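You operate a simulated robot arm through the tools that you are given. There is no shell and no other tool. Be economical: measure what you need, move in short steps, check, and stop when the job is done.

You are at the controls of a simulated robot arm. One attempt, no reset.

JOB
Tighten the grinder's clamp bar, then grind one scoop of chickpeas into the green bowl.
Fine: empty the hopper; steel scoop back on the island; spill nothing.
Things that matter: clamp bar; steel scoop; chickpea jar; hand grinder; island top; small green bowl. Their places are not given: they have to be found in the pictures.

Only the result counts: the job must be done as asked and must still hold three seconds after the hand-in. Knocking over, shifting, dropping, spilling or breaking anything else fails it.

ROBOT AND FRAMES
A 7-joint arm with a two-finger parallel gripper, fixed in place. Base frame: the origin is at the foot of the arm, x ahead of it, y to its left, z up. Units: m, degrees, N and s.
With the tool pointing down near the work surface it reaches from about 0.44 to 0.9 m from the base axis. Its first joint turns from -115.0 to 115.0 degrees. Payload 3.91 kg.
The TCP is the grasp point between the finger pads, 0.03 m short of the fingertips. In the tool frame z runs along the fingers and y along their closing line. Largest opening 0.11 m; finger width 0.02, thickness 0.01; the body of the gripper, 0.048 by 0.112 m, starts 0.055 m behind the TCP.
Orientation is that of the tool frame in the base frame, as a unit quaternion [x, y, z, w]. With the fingers straight down and closing along the base's y, the tool's x points along the base's -x, its y along +y and its z along -z.

CONTROLS
- The arm moves only by the tool send_rows. Its argument "rows" is a list of rows, each a list of 3 entries, a list of its own where there are three numbers: the shift along the tool's x, y, z in m, then the turn, a rotation vector about the tool's x, y, z in degrees, then the finger opening in m, from 0 to 0.11. In form: [[[tx, ty, tz], [ax, ay, az], claw], ...]. A call has 1 to 20 rows; each row shifts and turns the commanded pose from where the row before left it, along the tool's axes as they then stand. A row lasts 0.2 s, in which the tool goes at most 0.05 m and 8.6 degrees; a call with a longer step from one row to the next is refused whole, and so is a gripper value outside its range. A pose out of reach is approached as far as the arm can. The call stops where the force on the tool passes 40 N (or 10 N more than at its start, if that is more) or the arm is blocked; 0.2 s more then pass. Each finger travels about 0.153 m/s and halts on what it meets, pressing with about 38 N; the grip force reading is that of the motor and also rises with nothing between the fingers. The clock runs only during rows and for 0.2 s after the last one: add rows that do not move to give the fingers time. It gives the time, the measured TCP pose, the force on the tool (base axes), the opening and the grip force at its end, in the units of the frame above (readings bear some noise).
- Cameras (640 x 400 px; columns grow to the right, rows downward): "scene" is fixed at [0.3984, 0.4993, 1.6872]; the picture's right is [-0.79, -0.61, 0.00], its down [-0.40, 0.52, -0.75] and it looks along [0.46, -0.60, -0.66] (base axes); focal length 341 px, centre (320, 200). "wrist" rides on the gripper at [-0.036, 0, -0.057] in the tool frame; the picture's right is [0.00, -1.00, 0.00], its down [0.97, 0.00, -0.24] and it looks along [0.24, 0.00, 0.97] (tool axes); focal length 218 px, centre (320, 200).
- snapshot(camera): a new picture of that camera. It takes no simulated time.
- lift_body(by): slides the trunk up (or, below 0, down) by that many m; the arm rides with it, the base frame stays. It gives what a move gives, with no picture.
- pixel_to_xyz(camera, pixels): for up to 12 pixels [column, row] of the newest picture of that camera ("zoom" is the newest enlarged one), the place [x, y, z] in the base frame of the surface seen there, good to about 0.003 m. It takes no simulated time.
- close_up(camera, box): a new picture of the part [left, top, right, bottom] of that camera's present view, enlarged. It takes no simulated time.
- finish_job(): hands the job in; it is judged then, once.

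Work in short steps. Measure before you move; look again where a grasp or a placing could have gone wrong, and mend it. You have 80 turns and 54 pictures in all, those below and enlarged ones among them. Open the gripper and draw the arm clear of the work before you hand the job in, unless the task says otherwise; then end with one line.

The tools are called by a JSON object that holds its "method" and its "body". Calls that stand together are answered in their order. send_rows: Moves the arm, as the interface text tells. Its arguments: {"type":"object","properties":{"rows":{"type":"array","items":{"type":"array"}}},"required":["rows"]} The other tools are called the same way: lift_body (by) slides the trunk up or down; snapshot (camera) takes a picture; pixel_to_xyz (camera, pixels) gives the place of the surface under pixels of a picture; close_up (camera, box) takes an enlarged picture of a part of a camera's view; finish_job () hands the job in.

At the start:

```text
clock: 0.0
tcp_pos: [0.5557, -0.0053, 1.4004]
tcp_rot: [0.0, 1.0, 0.0, 0.0]
wrist_force: [-0.9, -0.1, 0.2]
grip_width: 0.11
finger_force: 0.1
trunk travel left (down, up): [-0.925, 0.065]
```

scene: 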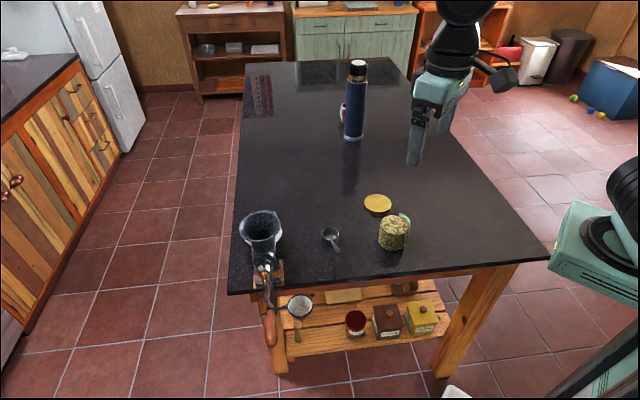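
wrist: 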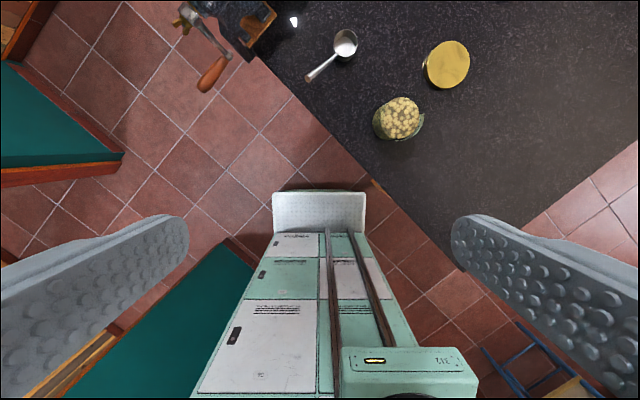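

The scene picture shows the grinder near (262,240), scoop near (332,237), jar near (393,232); the green bowl isn't obvious yet. I enlarge those parts.

{"method": "close_up", "body": {"camera": "scene", "box": [220, 190, 350, 350]}}

{"method": "close_up", "body": {"camera": "wrist", "box": [140, 0, 480, 200]}}

{"method": "close_up", "body": {"camera": "scene", "box": [230, 50, 430, 270]}}

```text
2.50 times, centred on (285, 270) of scene
```

zoom: 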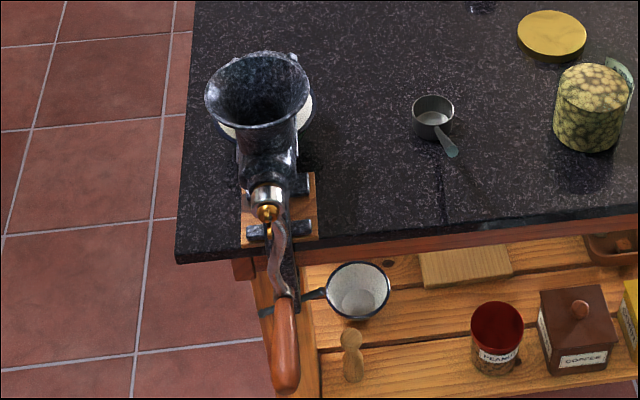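

```text
1.88 times, centred on (310, 100) of wrist
```

zoom: 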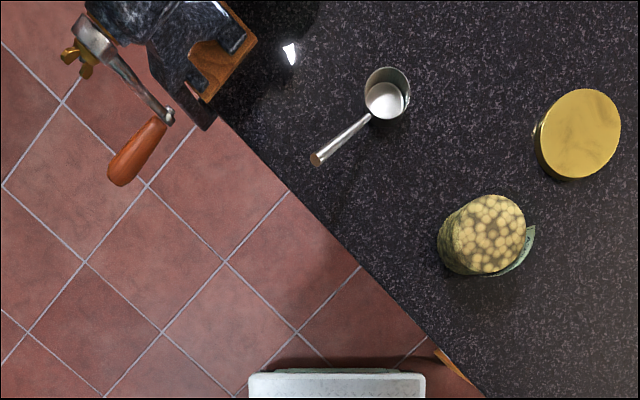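

```text
1.82 times, centred on (330, 160) of scene
```

zoom: 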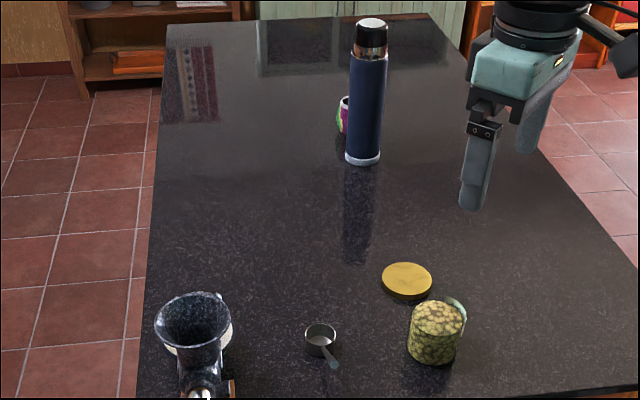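

I measure the main items in the scene picture.

{"method": "pixel_to_xyz", "body": {"camera": "scene", "pixels": [[262, 215], [245, 228], [262, 235], [268, 290], [270, 340], [328, 236], [339, 250], [393, 220], [378, 203], [342, 115], [230, 292], [243, 245]]}}

{"method": "close_up", "body": {"camera": "scene", "box": [232, 200, 296, 240]}}

{"method": "close_up", "body": {"camera": "scene", "box": [232, 245, 312, 295]}}

```text
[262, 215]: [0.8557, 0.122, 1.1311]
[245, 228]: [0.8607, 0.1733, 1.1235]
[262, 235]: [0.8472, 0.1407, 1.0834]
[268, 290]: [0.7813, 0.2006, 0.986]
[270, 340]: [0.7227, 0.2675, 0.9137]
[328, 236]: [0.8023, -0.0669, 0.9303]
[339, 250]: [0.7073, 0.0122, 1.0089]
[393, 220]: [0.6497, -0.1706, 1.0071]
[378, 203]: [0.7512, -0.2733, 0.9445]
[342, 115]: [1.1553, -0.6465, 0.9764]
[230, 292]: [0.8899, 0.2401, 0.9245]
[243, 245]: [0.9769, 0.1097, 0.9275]
```

```text
10.00 times, centred on (264, 220) of scene
```

zoom: 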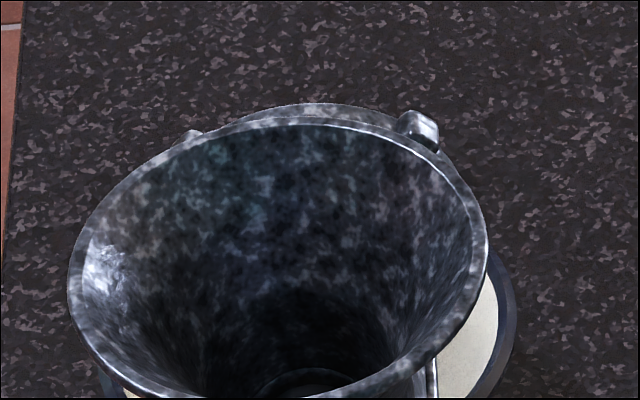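

```text
8.00 times, centred on (272, 270) of scene
```

zoom: 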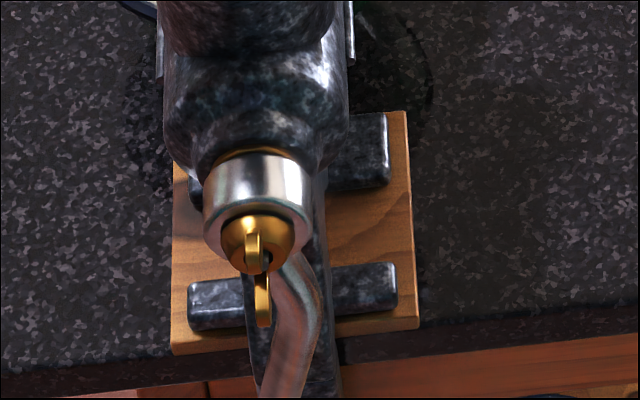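

The bowl under the outlet is half hidden behind the grinder and the clamp bar lies below the table edge. I move the wrist to the outside of the island, tilted, to see them.

{"method": "send_rows", "body": {"rows": [[[0.0133, 0.032, 0.025], [0, 0, 0], 0.11], [[0.0133, 0.032, 0.025], [0, 0, 0], 0.11], [[0.0133, 0.032, 0.025], [0, 0, 0], 0.11], [[0.0133, 0.032, 0.025], [0, 0, 0], 0.11], [[0.0133, 0.032, 0.025], [0, 0, 0], 0.11], [[0.0133, 0.032, 0.025], [0, 0, 0], 0.11], [[0.0133, 0.032, 0.025], [0, 0, 0], 0.11], [[0.0133, 0.032, 0.025], [0, 0, 0], 0.11], [[0, 0, 0], [0, -7.5, 0], 0.11], [[0, 0, 0], [0, -7.5, 0], 0.11], [[0, 0, 0], [0, -7.5, 0], 0.11], [[0, 0, 0], [0, -7.5, 0], 0.11], [[0, 0, 0], [0, -7.5, 0], 0.11], [[0, 0, 0], [0, -7.5, 0], 0.11], [[0, 0, 0], [0, -7.5, 0], 0.11], [[0, 0, 0], [0, -7.5, 0], 0.11]]}}

{"method": "snapshot", "body": {"camera": "wrist"}}

```text
clock: 2.9
tcp_pos: [0.5207, 0.2158, 1.26]
tcp_rot: [0.134, 0.944, 0.061, 0.296]
wrist_force: [-0.3, 0.4, 0.3]
grip_width: 0.11
finger_force: 0.1
trunk travel left (down, up): [-0.925, 0.065]
stopped in row 14: the arm was blocked; the commanded pose is now the measured one
```

```text
46 pictures are left
```

wrist: 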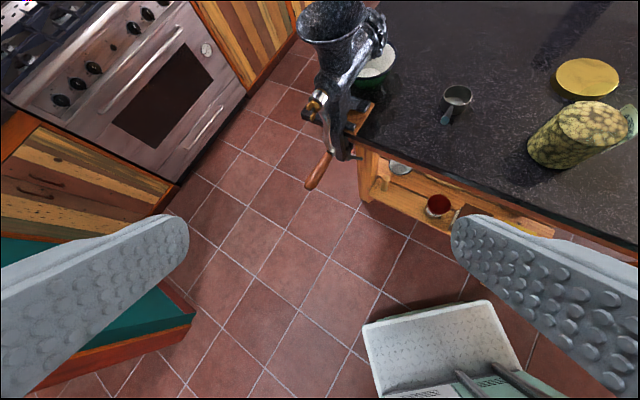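

The bowl under the spout is green outside, so it is the target, already by the grinder. To see the clamp screw beneath the table edge I lower the trunk 0.35 m.

{"method": "lift_body", "body": {"by": -0.35}}

{"method": "snapshot", "body": {"camera": "wrist"}}

{"method": "snapshot", "body": {"camera": "scene"}}

```text
clock: 6.3
tcp_pos: [0.5185, 0.2173, 0.9102]
tcp_rot: [0.131, 0.944, 0.061, 0.296]
wrist_force: [-0.1, -0.1, 0.0]
grip_width: 0.11
finger_force: 0.1
trunk travel left (down, up): [-0.575, 0.415]
```

```text
45 pictures are left
```

wrist: 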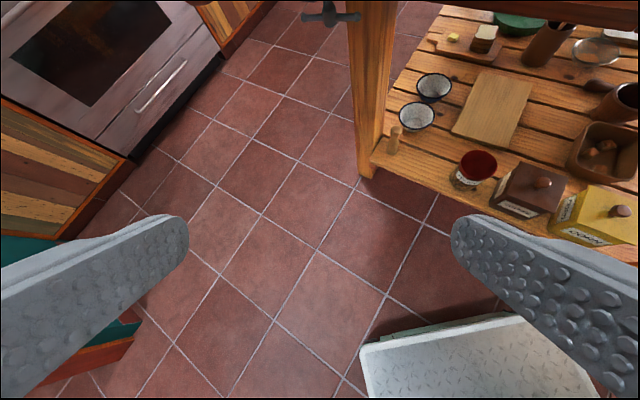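

```text
44 pictures are left
```

scene: 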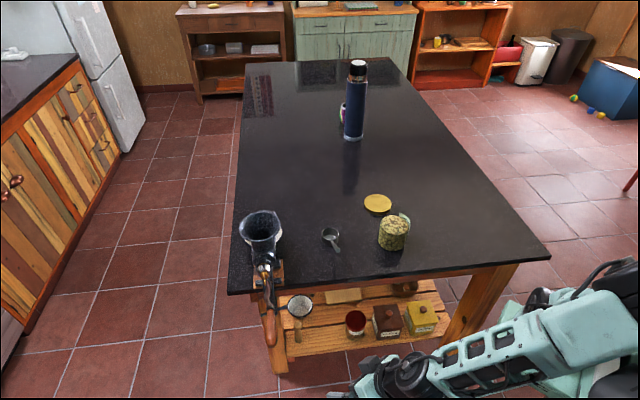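

The T-shaped clamp bar shows at the top (333,17) of the wrist view. I tilt the wrist up another 30 degrees to see it properly.

{"method": "send_rows", "body": {"rows": [[[0, 0, 0], [0, -7.5, 0], 0.11], [[0, 0, 0], [0, -7.5, 0], 0.11], [[0, 0, 0], [0, -7.5, 0], 0.11], [[0, 0, 0], [0, -7.5, 0], 0.11]]}}

{"method": "snapshot", "body": {"camera": "wrist"}}

```text
clock: 7.1
tcp_pos: [0.5442, 0.2029, 0.9535]
tcp_rot: [0.219, 0.862, 0.082, 0.45]
wrist_force: [-0.3, -0.3, 0.5]
grip_width: 0.11
finger_force: 0.0
trunk travel left (down, up): [-0.575, 0.415]
stopped in row 4: the arm was blocked; the commanded pose is now the measured one
```

```text
43 pictures are left
```

wrist: 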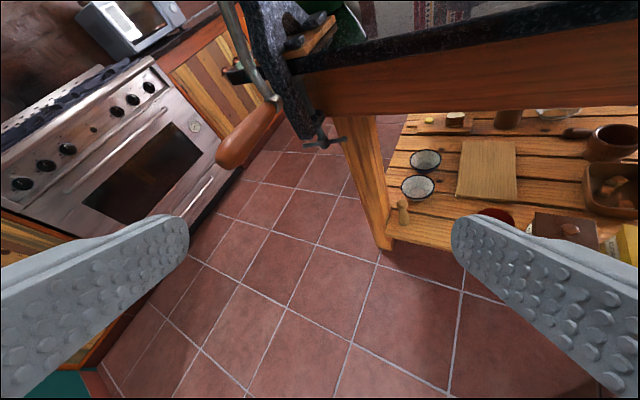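

The clamp bar is now visible near (325,142). I enlarge and measure it.

{"method": "close_up", "body": {"camera": "wrist", "box": [200, 0, 420, 180]}}

{"method": "pixel_to_xyz", "body": {"camera": "wrist", "pixels": [[311, 146], [322, 144], [340, 140], [321, 125], [320, 110], [240, 145], [268, 112], [350, 100], [300, 90], [330, 40]]}}

```text
2.22 times, centred on (310, 90) of wrist
```

zoom: 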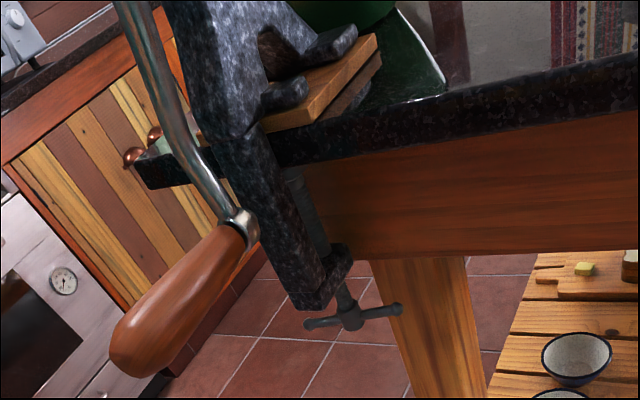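

```text
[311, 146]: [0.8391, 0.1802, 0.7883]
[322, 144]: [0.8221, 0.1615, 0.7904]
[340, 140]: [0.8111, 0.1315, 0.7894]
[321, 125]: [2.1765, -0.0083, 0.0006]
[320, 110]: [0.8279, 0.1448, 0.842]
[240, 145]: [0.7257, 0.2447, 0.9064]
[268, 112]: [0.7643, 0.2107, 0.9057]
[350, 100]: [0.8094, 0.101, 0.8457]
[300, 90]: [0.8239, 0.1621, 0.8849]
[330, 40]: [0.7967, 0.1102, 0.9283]
```

The bar runs from about (0.839,0.180) to (0.811,0.132) at z≈0.789, pivot near (0.825,0.156). I lower the trunk further, so that a level hand can reach it from outside.

{"method": "lift_body", "body": {"by": -0.2}}

{"method": "send_rows", "body": {"rows": [[[-0.027, -0.0077, 0.017], [0, 0, 0], 0.05], [[-0.027, -0.0077, 0.017], [0, 0, 0], 0.0], [[-0.027, -0.0077, 0.017], [0, 0, 0], 0.0], [[-0.027, -0.0077, 0.017], [0, 0, 0], 0.0], [[0, 0, 0], [-1.9, -5.7, -4.17], 0.0], [[0, 0, 0], [-1.9, -5.7, -4.17], 0.0], [[0, 0, 0], [-1.9, -5.7, -4.17], 0.0], [[0, 0, 0], [-1.9, -5.7, -4.17], 0.0], [[0, 0, 0], [-1.9, -5.7, -4.17], 0.0], [[0, 0, 0], [-1.9, -5.7, -4.17], 0.0]]}}

{"method": "snapshot", "body": {"camera": "wrist"}}

```text
clock: 9.3
tcp_pos: [0.5401, 0.2052, 0.7559]
tcp_rot: [0.221, 0.864, 0.089, 0.444]
wrist_force: [-0.1, 0.6, -0.5]
grip_width: 0.1101
finger_force: 0.1
trunk travel left (down, up): [-0.375, 0.615]
```

```text
clock: 11.5
tcp_pos: [0.6396, 0.1287, 0.7803]
tcp_rot: [-0.012, 0.707, 0.002, 0.708]
wrist_force: [-0.5, 0.5, 0.5]
grip_width: 0.0001
finger_force: 37.8
trunk travel left (down, up): [-0.375, 0.615]
```

```text
41 pictures are left
```

wrist: 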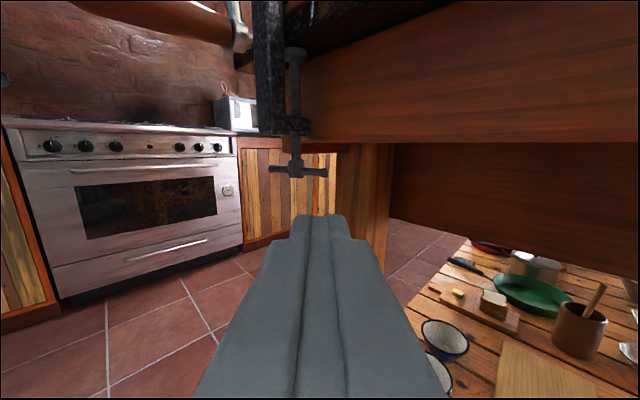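

The hand is now level at z≈0.78 and the screw with its bar is straight ahead at (300,170). I enlarge and measure.

{"method": "close_up", "body": {"camera": "wrist", "box": [230, 30, 380, 230]}}

{"method": "pixel_to_xyz", "body": {"camera": "wrist", "pixels": [[276, 171], [284, 171], [295, 170], [305, 171], [323, 172], [294, 145], [295, 100], [295, 55], [370, 200], [300, 122], [265, 60]]}}

```text
2.00 times, centred on (305, 130) of wrist
```

zoom: 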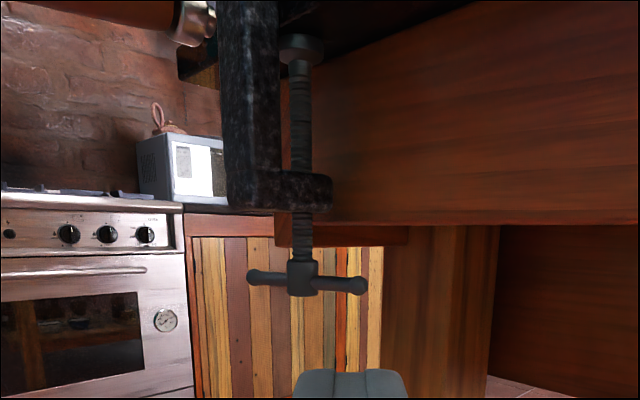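

```text
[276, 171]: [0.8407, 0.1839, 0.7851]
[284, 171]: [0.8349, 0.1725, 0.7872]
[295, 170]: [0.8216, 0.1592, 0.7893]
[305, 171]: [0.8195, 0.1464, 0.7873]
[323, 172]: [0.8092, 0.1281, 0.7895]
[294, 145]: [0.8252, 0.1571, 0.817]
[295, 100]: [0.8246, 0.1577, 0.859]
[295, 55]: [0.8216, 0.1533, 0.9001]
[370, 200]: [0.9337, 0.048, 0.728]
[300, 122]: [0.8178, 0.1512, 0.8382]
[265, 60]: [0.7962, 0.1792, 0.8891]
```

Pivot ≈(0.829,0.157), the near bar end at (0.811,0.128,0.789). A right-hand screw pressing upward tightens counter-clockwise seen from above, so I push that near end along +x with the closed fingertips.

{"method": "send_rows", "body": {"rows": [[[-0.008, 0.0075, 0.035], [0, 0, 0], 0.0], [[0, 0, 0.035], [0, 0, 0], 0.0], [[0, 0, 0.035], [0, 0, 0], 0.0], [[0, 0, 0.02], [0, 0, 0], 0.0], [[0, 0, 0.01], [0, 0, 0], 0.0], [[0, 0, 0.01], [0, 0, 0], 0.0]]}}

{"method": "close_up", "body": {"camera": "wrist", "box": [200, 30, 420, 230]}}

```text
clock: 12.9
tcp_pos: [0.7846, 0.1384, 0.7876]
tcp_rot: [-0.011, 0.707, 0.002, 0.707]
wrist_force: [0.2, 0.1, 1.3]
grip_width: 0.0002
finger_force: 37.5
trunk travel left (down, up): [-0.375, 0.615]
```

```text
2.00 times, centred on (310, 130) of wrist
```

zoom: 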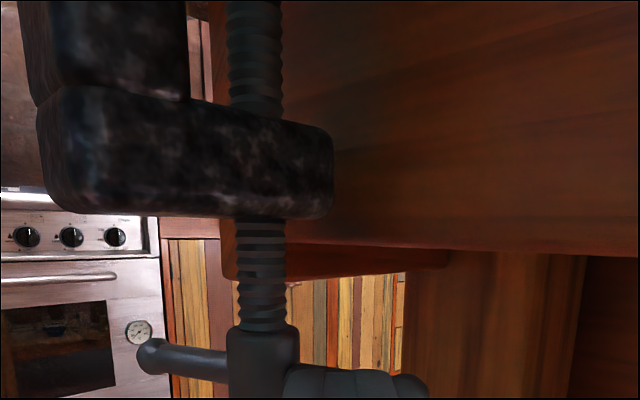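

The tip is at the bar with little force. I push on another 3 cm in 5 mm steps.

{"method": "send_rows", "body": {"rows": [[[0, -0.002, 0.005], [0, 0, 0], 0.0], [[0, 0, 0.005], [0, 0, 0], 0.0], [[0, 0, 0.005], [0, 0, 0], 0.0], [[0, 0, 0.005], [0, 0, 0], 0.0], [[0, 0, 0.005], [0, 0, 0], 0.0], [[0, 0, 0.005], [0, 0, 0], 0.0]]}}

{"method": "snapshot", "body": {"camera": "wrist"}}

```text
clock: 14.3
tcp_pos: [0.815, 0.1383, 0.7869]
tcp_rot: [-0.01, 0.707, 0.001, 0.707]
wrist_force: [-3.9, -1.4, -0.9]
grip_width: 0.0
finger_force: 37.4
trunk travel left (down, up): [-0.375, 0.615]
```

```text
38 pictures are left
```

wrist: 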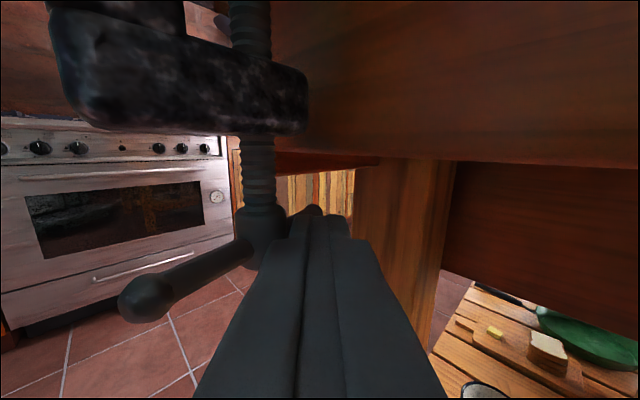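

The bar turned about 90° with only ~4 N. Next I back out, go round to its +y side and sweep the outward end toward -y.

{"method": "send_rows", "body": {"rows": [[[0, 0, -0.04], [0, 0, 0], 0.0], [[0, 0, -0.04], [0, 0, 0], 0.0], [[0, 0.035, 0], [0, 0, 0], 0.0], [[0, 0.035, 0], [0, 0, 0], 0.0], [[0, 0, 0.03], [0, 0, 0], 0.0], [[0, 0, 0.022], [0, 0, 0], 0.0], [[0, -0.01, 0], [0, 0, 0], 0.0], [[0, -0.01, 0], [0, 0, 0], 0.0], [[0, -0.01, 0], [0, 0, 0], 0.0], [[0, -0.01, 0], [0, 0, 0], 0.0], [[0, -0.01, 0], [0, 0, 0], 0.0], [[0, -0.01, 0], [0, 0, 0], 0.0], [[0, -0.01, 0], [0, 0, 0], 0.0], [[0, -0.01, 0], [0, 0, 0], 0.0]]}}

{"method": "snapshot", "body": {"camera": "wrist"}}

```text
clock: 17.0
tcp_pos: [0.7818, 0.1536, 0.7876]
tcp_rot: [-0.019, 0.708, 0.013, 0.706]
wrist_force: [-4.1, 8.2, -1.3]
grip_width: 0.0
finger_force: 37.7
trunk travel left (down, up): [-0.375, 0.615]
stopped in row 13: the force on the tool passed its limit (the readings are from after the stop); the commanded pose is now the measured one
```

```text
37 pictures are left
```

wrist: 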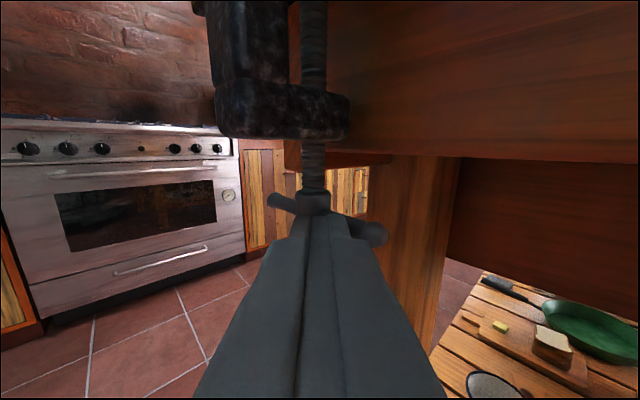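

The force limit tripped with the bar at roughly 225°; it may be tight. I check by pushing its near end in the tightening sense along +x again.

{"method": "send_rows", "body": {"rows": [[[0, 0.008, 0], [0, 0, 0], 0.0], [[0, 0, -0.03], [0, 0, 0], 0.0], [[0, -0.03, 0], [0, 0, 0], 0.0], [[0, 0, 0.01], [0, 0, 0], 0.0], [[0, 0, 0.01], [0, 0, 0], 0.0], [[0, 0, 0.005], [0, 0, 0], 0.0], [[0, 0, 0.005], [0, 0, 0], 0.0], [[0, 0, 0.005], [0, 0, 0], 0.0], [[0, 0, 0.005], [0, 0, 0], 0.0], [[0, 0, 0.005], [0, 0, 0], 0.0], [[0, 0, 0.005], [0, 0, 0], 0.0]]}}

{"method": "snapshot", "body": {"camera": "wrist"}}

```text
clock: 18.4
tcp_pos: [0.7718, 0.1287, 0.7886]
tcp_rot: [-0.017, 0.708, 0.01, 0.706]
wrist_force: [-22.7, -6.8, 6.6]
grip_width: 0.0
finger_force: 38.1
trunk travel left (down, up): [-0.375, 0.615]
stopped in row 6: the force on the tool passed its limit (the readings are from after the stop); the commanded pose is now the measured one
```

```text
36 pictures are left
```

wrist: 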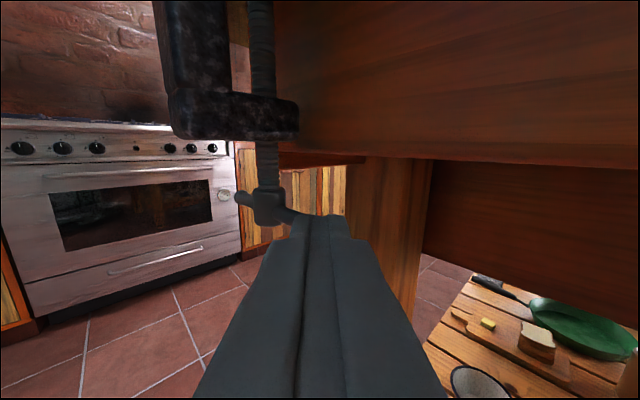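

It resists firmly. I push once more from here to see whether it still creeps, then look at the pad.

{"method": "send_rows", "body": {"rows": [[[0, 0, 0.003], [0, 0, 0], 0.0], [[0, 0, 0.003], [0, 0, 0], 0.0], [[0, 0, 0.003], [0, 0, 0], 0.0], [[0, 0, 0.003], [0, 0, 0], 0.0]]}}

{"method": "send_rows", "body": {"rows": [[[0, 0, -0.03], [0, 0, 0], 0.0], [[0, 0, -0.04], [0, 0, 0], 0.0], [[0, 0, -0.03], [0, 0, 0], 0.0]]}}

{"method": "close_up", "body": {"camera": "wrist", "box": [230, 30, 380, 230]}}

```text
clock: 18.7
tcp_pos: [0.7723, 0.1292, 0.7896]
tcp_rot: [-0.017, 0.708, 0.01, 0.706]
wrist_force: [-26.2, -8.4, 6.7]
grip_width: 0.0
finger_force: 37.5
trunk travel left (down, up): [-0.375, 0.615]
stopped in row 1: the force on the tool passed its limit (the readings are from after the stop); the commanded pose is now the measured one
```

```text
clock: 19.5
tcp_pos: [0.6744, 0.1245, 0.7875]
tcp_rot: [-0.016, 0.709, 0.008, 0.705]
wrist_force: [0.1, -0.5, 0.7]
grip_width: 0.0
finger_force: 37.9
trunk travel left (down, up): [-0.375, 0.615]
```

```text
2.00 times, centred on (305, 130) of wrist
```

zoom: 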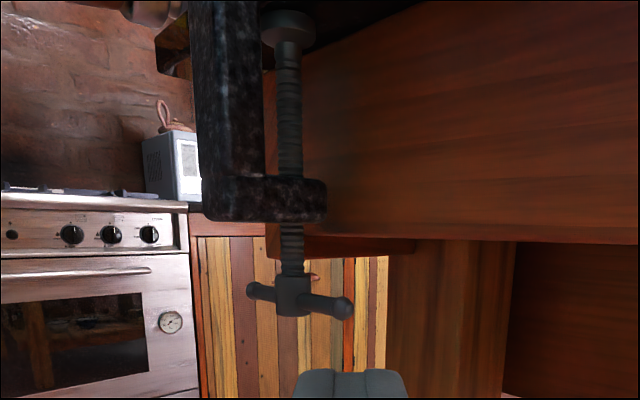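

The screw turned ~165° into a hard stop with its pad up against the table: it is tight. Now I back off and raise the trunk to look at scoop and jar.

{"method": "send_rows", "body": {"rows": [[[0, 0, -0.035], [0, 0, 0], 0.0], [[0, 0, -0.035], [0, 0, 0], 0.0], [[0, 0, -0.03], [0, 0, 0], 0.0]]}}

{"method": "lift_body", "body": {"by": 0.55}}

{"method": "send_rows", "body": {"rows": [[[0, -0.03, 0], [0, 8, 0], 0.05], [[0, -0.03, 0], [0, 8, 0], 0.11], [[0, -0.03, 0], [0, 8, 0], 0.11], [[0, -0.03, 0], [0, 8, 0], 0.11], [[0, -0.03, 0], [0, 8, 0], 0.11], [[0, 0, 0.02], [0, 8, 0], 0.11], [[0, 0, 0.02], [0, 8, 0], 0.11], [[0, 0, 0], [0, 8, 0], 0.11], [[-0.03, 0, 0], [0, 8, 0], 0.11], [[-0.03, 0, 0], [0, 8, 0], 0.11]]}}

{"method": "snapshot", "body": {"camera": "wrist"}}

```text
clock: 20.3
tcp_pos: [0.5767, 0.1261, 0.7889]
tcp_rot: [-0.016, 0.709, 0.009, 0.705]
wrist_force: [-0.7, -0.1, -0.1]
grip_width: 0.0
finger_force: 37.3
out of reach, approached as far as the arm can: row 3
trunk travel left (down, up): [-0.375, 0.615]
```

```text
refused: 0.55 is not a number from -0.4 to 0.4
```

```text
clock: 22.3
tcp_pos: [0.6523, 0.011, 0.7737]
tcp_rot: [-0.015, 0.987, -0.002, 0.163]
wrist_force: [-3.4, 5.9, -2.1]
grip_width: 0.1065
finger_force: 0.1
out of reach, approached as far as the arm can: row 1, 2, 3
trunk travel left (down, up): [-0.375, 0.615]
stopped in row 9: the force on the tool passed its limit (the readings are from after the stop); the commanded pose is now the measured one
```

```text
34 pictures are left
```

wrist: 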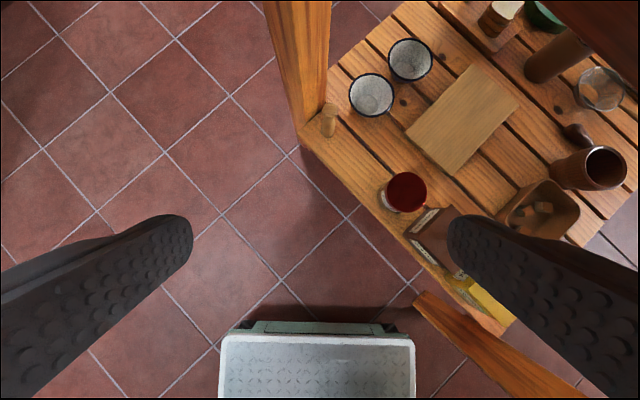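

The 0.55 lift was refused and the following arm rows brought the hand to the table edge, where it stopped at light contact. I back straight out along (-x,+y).

{"method": "send_rows", "body": {"rows": [[[0.02, 0.025, -0.005], [0, 0, 0], 0.1], [[0.02, 0.025, -0.005], [0, 0, 0], 0.06], [[0.02, 0.025, -0.005], [0, 0, 0], 0.02], [[0.02, 0.025, -0.005], [0, 0, 0], 0.0], [[0.0, 0.025, -0.005], [0, 0, 0], 0.0]]}}

{"method": "snapshot", "body": {"camera": "scene"}}

```text
clock: 23.5
tcp_pos: [0.5667, 0.1319, 0.771]
tcp_rot: [-0.014, 0.986, -0.003, 0.164]
wrist_force: [-0.7, -0.3, 0.4]
grip_width: 0.0002
finger_force: 38.1
trunk travel left (down, up): [-0.375, 0.615]
```

```text
33 pictures are left
```

scene: 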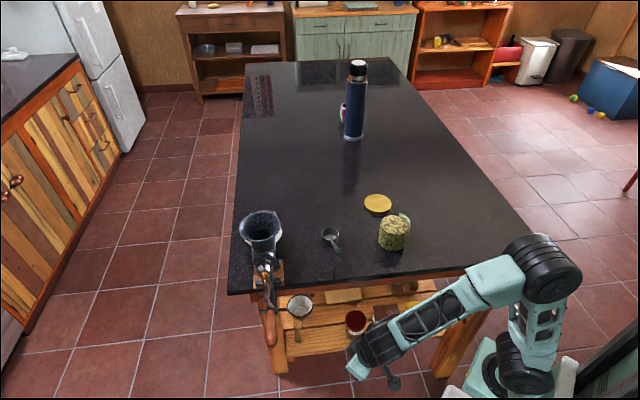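

All objects still stand in place. Before raising the trunk I check where the elbow and forearm are relative to the table edge.

{"method": "pixel_to_xyz", "body": {"camera": "scene", "pixels": [[540, 260], [520, 240], [490, 280], [440, 305], [380, 345], [365, 360], [548, 250], [520, 225], [470, 270]]}}

```text
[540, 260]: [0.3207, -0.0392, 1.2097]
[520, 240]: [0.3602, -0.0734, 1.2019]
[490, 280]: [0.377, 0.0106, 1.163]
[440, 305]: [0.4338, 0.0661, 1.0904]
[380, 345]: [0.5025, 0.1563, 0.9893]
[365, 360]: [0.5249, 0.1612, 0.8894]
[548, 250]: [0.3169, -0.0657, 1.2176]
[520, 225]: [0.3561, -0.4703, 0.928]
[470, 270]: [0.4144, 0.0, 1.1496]
```

The arm is entirely outside the edge (x−y < 0.65 everywhere), so raising is safe.

{"method": "lift_body", "body": {"by": 0.4}}

{"method": "lift_body", "body": {"by": 0.15}}

```text
clock: 27.3
tcp_pos: [0.5664, 0.1329, 1.1706]
tcp_rot: [-0.015, 0.987, -0.003, 0.163]
wrist_force: [0.2, -0.3, -1.0]
grip_width: 0.0
finger_force: 37.6
trunk travel left (down, up): [-0.775, 0.215]
```

```text
clock: 29.1
tcp_pos: [0.5668, 0.1329, 1.3205]
tcp_rot: [-0.015, 0.986, -0.003, 0.164]
wrist_force: [-0.2, 0.2, -0.7]
grip_width: 0.0
finger_force: 38.1
trunk travel left (down, up): [-0.925, 0.065]
```

Now I point the tool down and move above the scoop/jar area for a top view.

{"method": "send_rows", "body": {"rows": [[[0, -0.03, 0], [0, 6.2, 0], 0.0], [[0, -0.03, 0], [0, 6.2, 0], 0.0], [[0, -0.03, 0], [0, 6.2, 0], 0.0], [[-0.025, -0.035, 0.01], [0, 0, 0], 0.0], [[-0.025, -0.035, 0.01], [0, 0, 0], 0.0], [[-0.025, -0.035, 0.01], [0, 0, 0], 0.0]]}}

{"method": "snapshot", "body": {"camera": "wrist"}}

```text
clock: 30.5
tcp_pos: [0.6467, -0.0608, 1.2921]
tcp_rot: [-0.014, 1.0, -0.004, 0.002]
wrist_force: [-0.5, -0.1, -0.8]
grip_width: 0.0
finger_force: 37.8
trunk travel left (down, up): [-0.925, 0.065]
```

```text
32 pictures are left
```

wrist: 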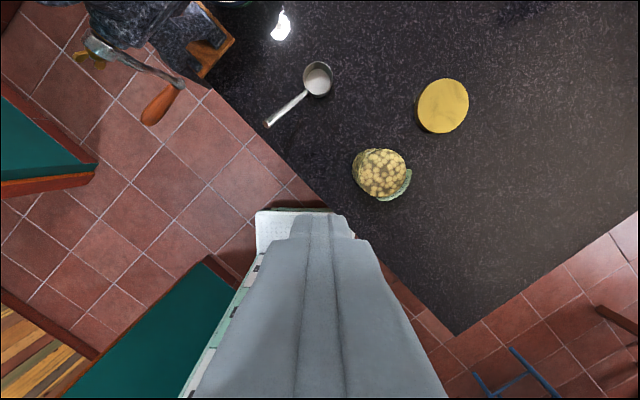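

I enlarge the scoop and jar and measure them from this top view.

{"method": "close_up", "body": {"camera": "wrist", "box": [250, 50, 430, 210]}}

{"method": "pixel_to_xyz", "body": {"camera": "wrist", "pixels": [[317, 85], [305, 72], [331, 72], [317, 61], [304, 94], [285, 109], [267, 124], [381, 170], [355, 172], [408, 165], [382, 150], [380, 195]]}}

```text
2.50 times, centred on (340, 130) of wrist
```

zoom: 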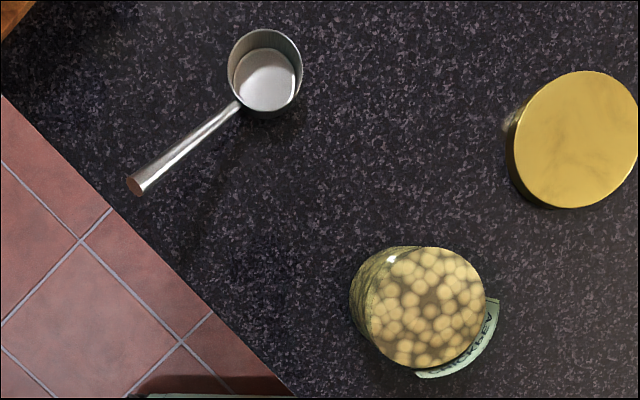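

```text
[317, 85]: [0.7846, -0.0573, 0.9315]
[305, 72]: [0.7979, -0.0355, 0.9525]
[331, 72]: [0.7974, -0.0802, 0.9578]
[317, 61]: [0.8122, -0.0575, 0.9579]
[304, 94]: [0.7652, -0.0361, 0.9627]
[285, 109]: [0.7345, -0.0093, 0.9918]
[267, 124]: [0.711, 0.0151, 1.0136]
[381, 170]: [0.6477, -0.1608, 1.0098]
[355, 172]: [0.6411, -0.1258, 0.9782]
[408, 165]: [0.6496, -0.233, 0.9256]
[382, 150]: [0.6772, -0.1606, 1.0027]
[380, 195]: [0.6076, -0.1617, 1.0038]
```

The scoop bowl is at (0.792,-0.058), rim z≈0.958, handle rising to (0.711,0.015,1.014); the jar centre is ≈(0.643,-0.162), top ≈1.007. I look closely at the jar fill and the grinder hopper.

{"method": "close_up", "body": {"camera": "wrist", "box": [340, 135, 425, 210]}}

{"method": "close_up", "body": {"camera": "scene", "box": [370, 200, 420, 260]}}

{"method": "pixel_to_xyz", "body": {"camera": "scene", "pixels": [[239, 222], [246, 214], [262, 210], [280, 217], [282, 228], [272, 237], [258, 240], [244, 235], [283, 226], [258, 229], [265, 268], [273, 273]]}}

```text
5.33 times, centred on (382, 172) of wrist
```

zoom: 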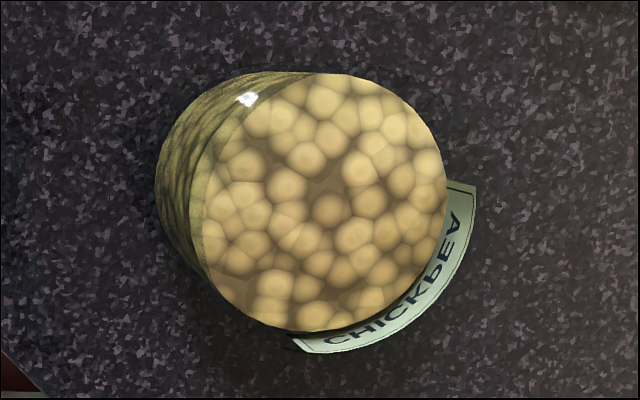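

```text
6.67 times, centred on (395, 230) of scene
```

zoom: 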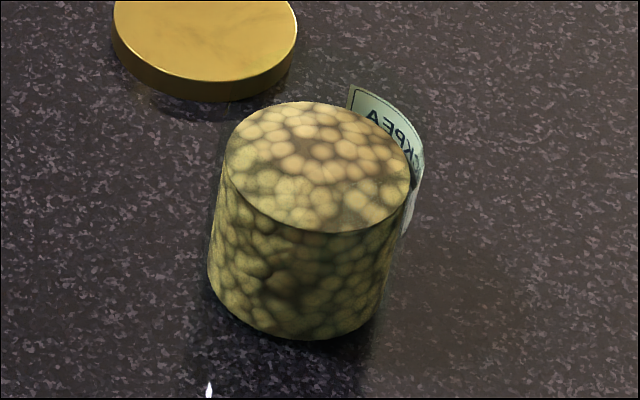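

```text
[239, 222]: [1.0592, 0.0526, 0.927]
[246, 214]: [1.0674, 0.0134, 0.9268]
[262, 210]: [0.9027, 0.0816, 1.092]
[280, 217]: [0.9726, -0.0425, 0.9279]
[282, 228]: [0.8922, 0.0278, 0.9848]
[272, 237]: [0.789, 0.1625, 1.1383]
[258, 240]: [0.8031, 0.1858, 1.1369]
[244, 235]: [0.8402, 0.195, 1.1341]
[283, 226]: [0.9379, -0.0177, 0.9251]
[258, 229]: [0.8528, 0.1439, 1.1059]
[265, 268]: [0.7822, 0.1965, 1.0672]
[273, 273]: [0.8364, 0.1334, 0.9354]
```

I measure the jar's label and wall height and the fill rim, since the glass itself is invisible.

{"method": "pixel_to_xyz", "body": {"camera": "scene", "pixels": [[399, 214], [404, 217], [409, 223], [408, 228], [406, 234], [381, 222], [393, 217], [390, 232], [405, 224], [385, 240], [395, 253], [380, 243]]}}

{"method": "pixel_to_xyz", "body": {"camera": "wrist", "pixels": [[405, 172], [400, 185], [390, 196], [367, 175], [385, 153], [382, 172], [372, 190]]}}

```text
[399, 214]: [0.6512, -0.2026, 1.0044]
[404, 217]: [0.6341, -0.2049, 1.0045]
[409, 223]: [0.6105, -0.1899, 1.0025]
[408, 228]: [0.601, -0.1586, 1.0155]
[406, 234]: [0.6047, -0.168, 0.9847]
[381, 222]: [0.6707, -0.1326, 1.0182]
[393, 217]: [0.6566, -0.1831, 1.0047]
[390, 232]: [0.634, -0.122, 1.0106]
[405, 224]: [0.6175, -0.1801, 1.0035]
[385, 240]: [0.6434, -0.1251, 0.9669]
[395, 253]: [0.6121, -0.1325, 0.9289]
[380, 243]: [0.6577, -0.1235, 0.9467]
```

```text
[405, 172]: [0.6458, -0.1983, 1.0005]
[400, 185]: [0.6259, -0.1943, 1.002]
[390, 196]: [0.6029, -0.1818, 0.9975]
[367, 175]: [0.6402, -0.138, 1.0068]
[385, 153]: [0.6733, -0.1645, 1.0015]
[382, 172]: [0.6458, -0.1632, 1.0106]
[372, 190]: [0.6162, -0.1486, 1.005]
```

Fill centre ≈(0.640,-0.163), rim up to ≈1.018. I'll grasp the scoop handle near its end with the tool 45° forward-down and rolled -90°, so pads straddle the handle; first I take that orientation at a stand-off.

{"method": "send_rows", "body": {"rows": [[[0.007, 0.016, 0.035], [0, 0, 0], 0.05], [[0.007, 0.016, 0.035], [0, 0, 0], 0.05], [[0.007, 0.016, 0.035], [0, 0, 0], 0.05], [[0.007, 0.016, 0.035], [0, 0, 0], 0.05], [[0, 0, 0], [0, 0, -8.2], 0.05], [[0, 0, 0], [0, 0, -8.2], 0.05], [[0, 0, 0], [0, 0, -8.2], 0.05], [[0, 0, 0], [0, 0, -8.2], 0.05], [[0, 0, 0], [0, 0, -8.2], 0.05], [[0, 0, 0], [0, 0, -8.2], 0.05], [[0, 0, 0], [0, 0, -8.2], 0.05], [[0, 0, 0], [0, 0, -8.2], 0.05], [[0, 0, 0], [0, 0, -8.2], 0.05], [[0, 0, 0], [0, 0, -8.2], 0.05], [[0, 0, 0], [0, 0, -8.0], 0.05]]}}

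{"method": "send_rows", "body": {"rows": [[[0, 0, 0], [7.5, 0, 0], 0.05], [[0, 0, 0], [7.5, 0, 0], 0.05], [[0, 0, 0], [7.5, 0, 0], 0.05], [[0, 0, 0], [7.5, 0, 0], 0.05], [[0, 0, 0], [7.5, 0, 0], 0.05], [[0, 0, 0], [7.5, 0, 0], 0.05]]}}

{"method": "snapshot", "body": {"camera": "wrist"}}

```text
clock: 33.7
tcp_pos: [0.6177, 0.0012, 1.1523]
tcp_rot: [0.718, -0.696, 0.005, 0.003]
wrist_force: [0.1, 0.6, -0.1]
grip_width: 0.0499
finger_force: 0.1
trunk travel left (down, up): [-0.925, 0.065]
```

```text
clock: 35.1
tcp_pos: [0.6172, 0.0021, 1.1526]
tcp_rot: [0.663, -0.642, 0.272, -0.274]
wrist_force: [0.7, -0.6, 0.2]
grip_width: 0.0502
finger_force: 0.0
trunk travel left (down, up): [-0.925, 0.065]
```

```text
28 pictures are left
```

wrist: 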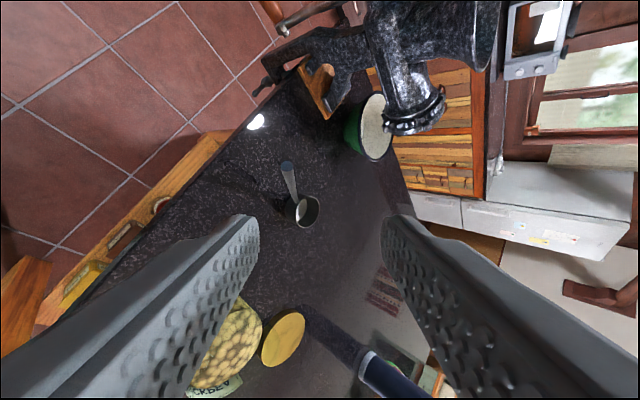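

Orientation is right; the scoop handle shows at (290,175). I re-measure handle and bowl from here.

{"method": "close_up", "body": {"camera": "wrist", "box": [240, 80, 440, 240]}}

{"method": "pixel_to_xyz", "body": {"camera": "wrist", "pixels": [[287, 165], [288, 172], [290, 180], [292, 188], [294, 195], [305, 211], [361, 125], [375, 160], [392, 130], [378, 97], [412, 112], [365, 145]]}}

```text
2.50 times, centred on (340, 160) of wrist
```

zoom: 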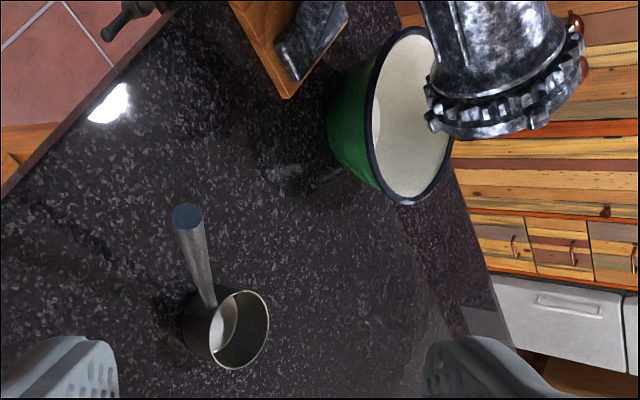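

```text
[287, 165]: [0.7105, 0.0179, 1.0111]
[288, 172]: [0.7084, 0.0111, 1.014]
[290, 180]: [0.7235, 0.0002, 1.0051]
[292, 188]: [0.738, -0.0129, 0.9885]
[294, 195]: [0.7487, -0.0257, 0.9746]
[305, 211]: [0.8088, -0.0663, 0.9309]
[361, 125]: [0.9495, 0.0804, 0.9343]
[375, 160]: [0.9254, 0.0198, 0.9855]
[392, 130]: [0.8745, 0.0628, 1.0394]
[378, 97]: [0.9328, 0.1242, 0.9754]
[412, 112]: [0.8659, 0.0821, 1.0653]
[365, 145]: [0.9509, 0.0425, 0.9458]
```

Handle axis near its end is ≈(0.725,0.003,1.000). I line up, advance along the tool axis onto it, then check.

{"method": "send_rows", "body": {"rows": [[[0, 0.0329, 0], [0, 0, 0], 0.05], [[0, 0, 0.04], [0, 0, 0], 0.05], [[0, 0, 0.04], [0, 0, 0], 0.05], [[0, 0, 0.04], [0, 0, 0], 0.05], [[0, 0, 0.02], [0, 0, 0], 0.05]]}}

{"method": "snapshot", "body": {"camera": "wrist"}}

```text
clock: 36.3
tcp_pos: [0.7063, 0.0072, 1.0259]
tcp_rot: [0.663, -0.643, 0.271, -0.272]
wrist_force: [-0.5, -0.5, 0.6]
grip_width: 0.0505
finger_force: 0.0
out of reach, approached as far as the arm can: row 1
trunk travel left (down, up): [-0.925, 0.065]
```

```text
26 pictures are left
```

wrist: 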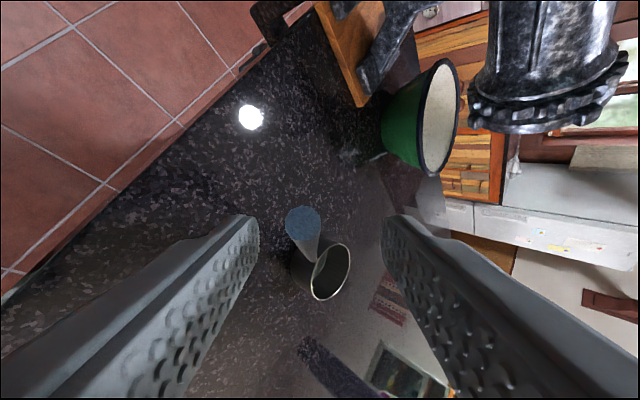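

The handle end is at (303,222), a little left of centre and ahead, matching my numbers. I make the last shift and close.

{"method": "send_rows", "body": {"rows": [[[0.0043, 0.0054, 0.01], [0, 0, 0], 0.05], [[0, 0, 0.0216], [0, 0, 0], 0.05], [[0, 0, 0], [0, 0, 0], 0.02], [[0, 0, 0], [0, 0, 0], 0.0], [[0, 0, 0], [0, 0, 0], 0.0]]}}

{"method": "snapshot", "body": {"camera": "wrist"}}

```text
clock: 37.5
tcp_pos: [0.7235, 0.0039, 1.0001]
tcp_rot: [0.663, -0.642, 0.271, -0.272]
wrist_force: [1.1, 0.3, 1.4]
grip_width: 0.0079
finger_force: 38.2
trunk travel left (down, up): [-0.925, 0.065]
```

```text
25 pictures are left
```

wrist: 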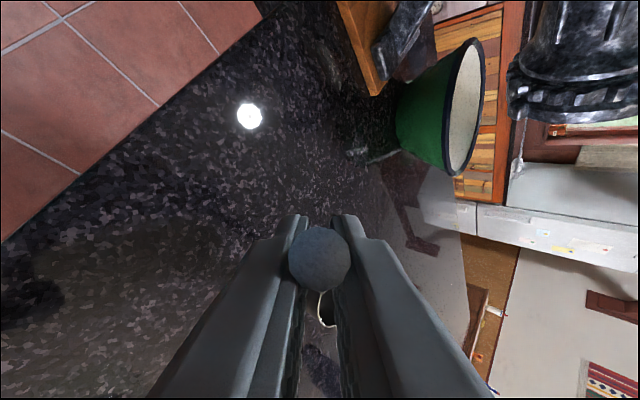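

Gripped at 7.9 mm. I lift 9 cm straight up and check from the scene camera.

{"method": "send_rows", "body": {"rows": [[[0, -0.0107, -0.0105], [0, 0, 0], 0.0], [[0, -0.0214, -0.0211], [0, 0, 0], 0.0], [[0, -0.0214, -0.0211], [0, 0, 0], 0.0], [[0, -0.0107, -0.0105], [0, 0, 0], 0.0]]}}

{"method": "close_up", "body": {"camera": "scene", "box": [240, 100, 480, 290]}}

```text
clock: 38.5
tcp_pos: [0.7256, 0.0034, 1.0895]
tcp_rot: [0.663, -0.642, 0.271, -0.272]
wrist_force: [-1.3, -0.3, -1.3]
grip_width: 0.0078
finger_force: 37.7
trunk travel left (down, up): [-0.925, 0.065]
```

```text
2.11 times, centred on (360, 195) of scene
```

zoom: 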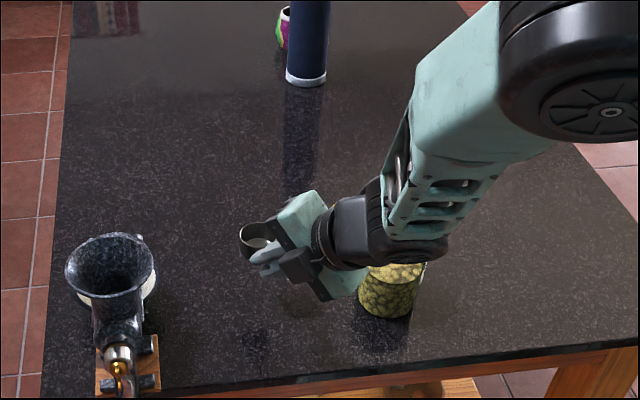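

The scoop is held. I measure the bowl rim relative to the TCP.

{"method": "pixel_to_xyz", "body": {"camera": "zoom", "pixels": [[241, 235], [252, 226], [262, 225], [276, 238], [255, 243], [260, 240], [243, 250]]}}

```text
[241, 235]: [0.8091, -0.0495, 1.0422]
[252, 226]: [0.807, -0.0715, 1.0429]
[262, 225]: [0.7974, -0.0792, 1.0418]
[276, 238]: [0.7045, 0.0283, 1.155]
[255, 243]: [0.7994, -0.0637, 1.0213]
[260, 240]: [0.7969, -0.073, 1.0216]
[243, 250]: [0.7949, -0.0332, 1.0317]
```

Rim centre is at TCP+(0.063,-0.062,-0.047). I raise and carry the scoop so that, after a 30° forward tilt, its bowl comes over the jar mouth.

{"method": "send_rows", "body": {"rows": [[[0, -0.0234, -0.023], [0, 0, 0], 0.0], [[0, -0.0234, -0.023], [0, 0, 0], 0.0], [[0.0264, 0.01726, -0.01714], [0, 0, 0], 0.0], [[0.0264, 0.01726, -0.01714], [0, 0, 0], 0.0], [[0.0264, 0.01726, -0.01714], [0, 0, 0], 0.0], [[0.0264, 0.01726, -0.01714], [0, 0, 0], 0.0], [[0.0264, 0.01726, -0.01714], [0, 0, 0], 0.0], [[0, 0, 0], [-5.2, -3.83, 3.83], 0.0], [[0, 0, 0], [-5.2, -3.83, 3.83], 0.0], [[0, 0, 0], [-5.2, -3.83, 3.83], 0.0], [[0, 0, 0], [-5.2, -3.83, 3.83], 0.0]]}}

{"method": "close_up", "body": {"camera": "scene", "box": [320, 140, 480, 270]}}

{"method": "snapshot", "body": {"camera": "wrist"}}

```text
clock: 40.9
tcp_pos: [0.643, -0.1308, 1.151]
tcp_rot: [-0.64, 0.721, -0.023, 0.264]
wrist_force: [0.8, -0.7, 0.1]
grip_width: 0.0077
finger_force: 37.6
out of reach, approached as far as the arm can: row 6, 7
trunk travel left (down, up): [-0.925, 0.065]
```

```text
3.08 times, centred on (400, 205) of scene
```

zoom: 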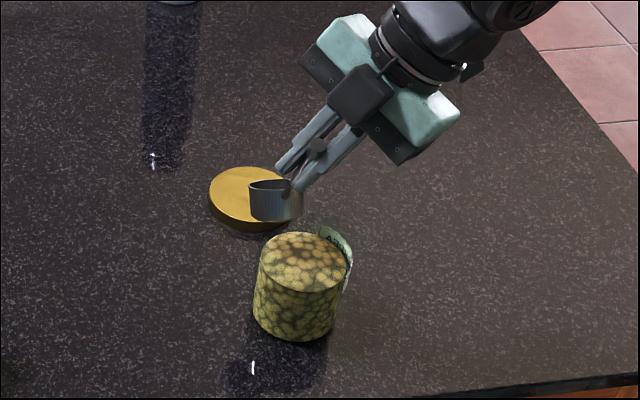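

```text
22 pictures are left
```

wrist: 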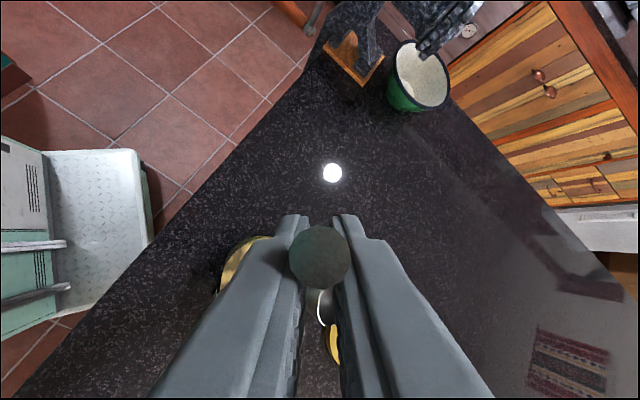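

Reach clipped x at 0.643; now that the tool is steeper I shift 3.5 cm in -x so that the bowl is over the jar, then verify.

{"method": "send_rows", "body": {"rows": [[[0.0012, 0.0158, -0.0073], [0, 0, 0], 0.0], [[0.0012, 0.0158, -0.0073], [0, 0, 0], 0.0]]}}

{"method": "close_up", "body": {"camera": "scene", "box": [350, 170, 450, 270]}}

```text
clock: 41.5
tcp_pos: [0.6062, -0.1315, 1.1497]
tcp_rot: [-0.641, 0.72, -0.022, 0.264]
wrist_force: [0.8, 0.3, -0.3]
grip_width: 0.0078
finger_force: 38.1
trunk travel left (down, up): [-0.925, 0.065]
```

```text
4.00 times, centred on (400, 220) of scene
```

zoom: 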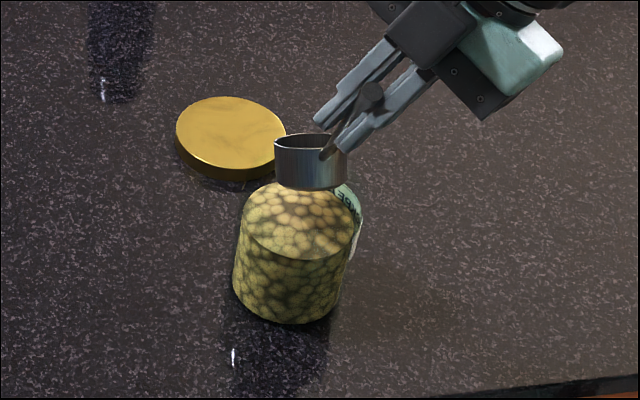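

The bowl now hangs over the jar. I verify its rim position against the jar mouth.

{"method": "pixel_to_xyz", "body": {"camera": "zoom", "pixels": [[277, 145], [300, 150], [343, 160], [285, 180], [310, 187], [335, 184], [295, 138], [320, 240], [245, 215], [358, 225]]}}

```text
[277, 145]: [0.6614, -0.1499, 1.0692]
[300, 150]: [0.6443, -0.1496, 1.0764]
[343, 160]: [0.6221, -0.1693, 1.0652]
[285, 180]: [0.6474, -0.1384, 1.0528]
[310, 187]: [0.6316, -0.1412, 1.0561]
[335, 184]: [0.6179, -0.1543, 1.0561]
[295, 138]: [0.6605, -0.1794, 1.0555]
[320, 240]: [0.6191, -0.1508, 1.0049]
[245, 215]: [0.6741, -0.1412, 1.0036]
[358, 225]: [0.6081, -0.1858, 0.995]
```

Rim centre ≈(0.642,-0.161,1.066), within the mouth. I nudge it 7 mm away from the handle side and descend part way, watching the force.

{"method": "send_rows", "body": {"rows": [[[-0.0001, -0.0018, 0.0002], [0, 0, 0], 0.0], [[0.0065, 0.0069, 0.016], [0, 0, 0], 0.0], [[0.0065, 0.0069, 0.016], [0, 0, 0], 0.0], [[0.0065, 0.0069, 0.016], [0, 0, 0], 0.0]]}}

{"method": "close_up", "body": {"camera": "scene", "box": [350, 170, 450, 270]}}

```text
clock: 42.5
tcp_pos: [0.6096, -0.1316, 1.0945]
tcp_rot: [-0.64, 0.721, -0.023, 0.265]
wrist_force: [-0.1, 1.3, -0.8]
grip_width: 0.0077
finger_force: 38.5
trunk travel left (down, up): [-0.925, 0.065]
```

```text
4.00 times, centred on (400, 220) of scene
```

zoom: 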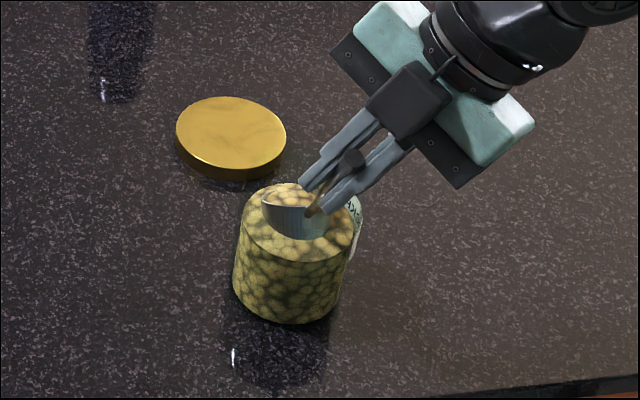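

The scoop enters the jar freely. Levelling it there needs a closer reach, which this arm only has with a lower trunk, so I first rise straight above the jar and then lower the trunk.

{"method": "send_rows", "body": {"rows": [[[-0.0105, -0.0111, -0.0258], [0, 0, 0], 0.0], [[-0.0105, -0.0111, -0.0258], [0, 0, 0], 0.0], [[-0.0105, -0.0111, -0.0258], [0, 0, 0], 0.0], [[-0.0105, -0.0111, -0.0258], [0, 0, 0], 0.0], [[-0.0105, -0.0111, -0.0258], [0, 0, 0], 0.0], [[-0.0105, -0.0111, -0.0258], [0, 0, 0], 0.0], [[-0.0105, -0.0111, -0.0258], [0, 0, 0], 0.0], [[-0.0105, -0.0111, -0.0258], [0, 0, 0], 0.0], [[-0.0105, -0.0111, -0.0258], [0, 0, 0], 0.0]]}}

{"method": "close_up", "body": {"camera": "scene", "box": [340, 100, 460, 260]}}

```text
clock: 44.5
tcp_pos: [0.608, -0.1329, 1.3635]
tcp_rot: [-0.64, 0.721, -0.022, 0.264]
wrist_force: [0.5, 0.1, -1.5]
grip_width: 0.0076
finger_force: 38.3
trunk travel left (down, up): [-0.925, 0.065]
```

```text
2.50 times, centred on (400, 180) of scene
```

zoom: 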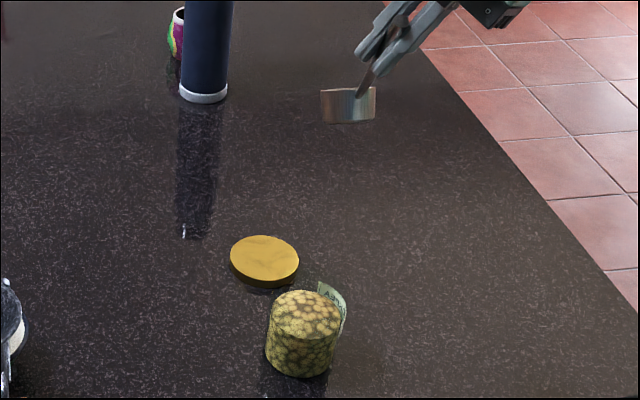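

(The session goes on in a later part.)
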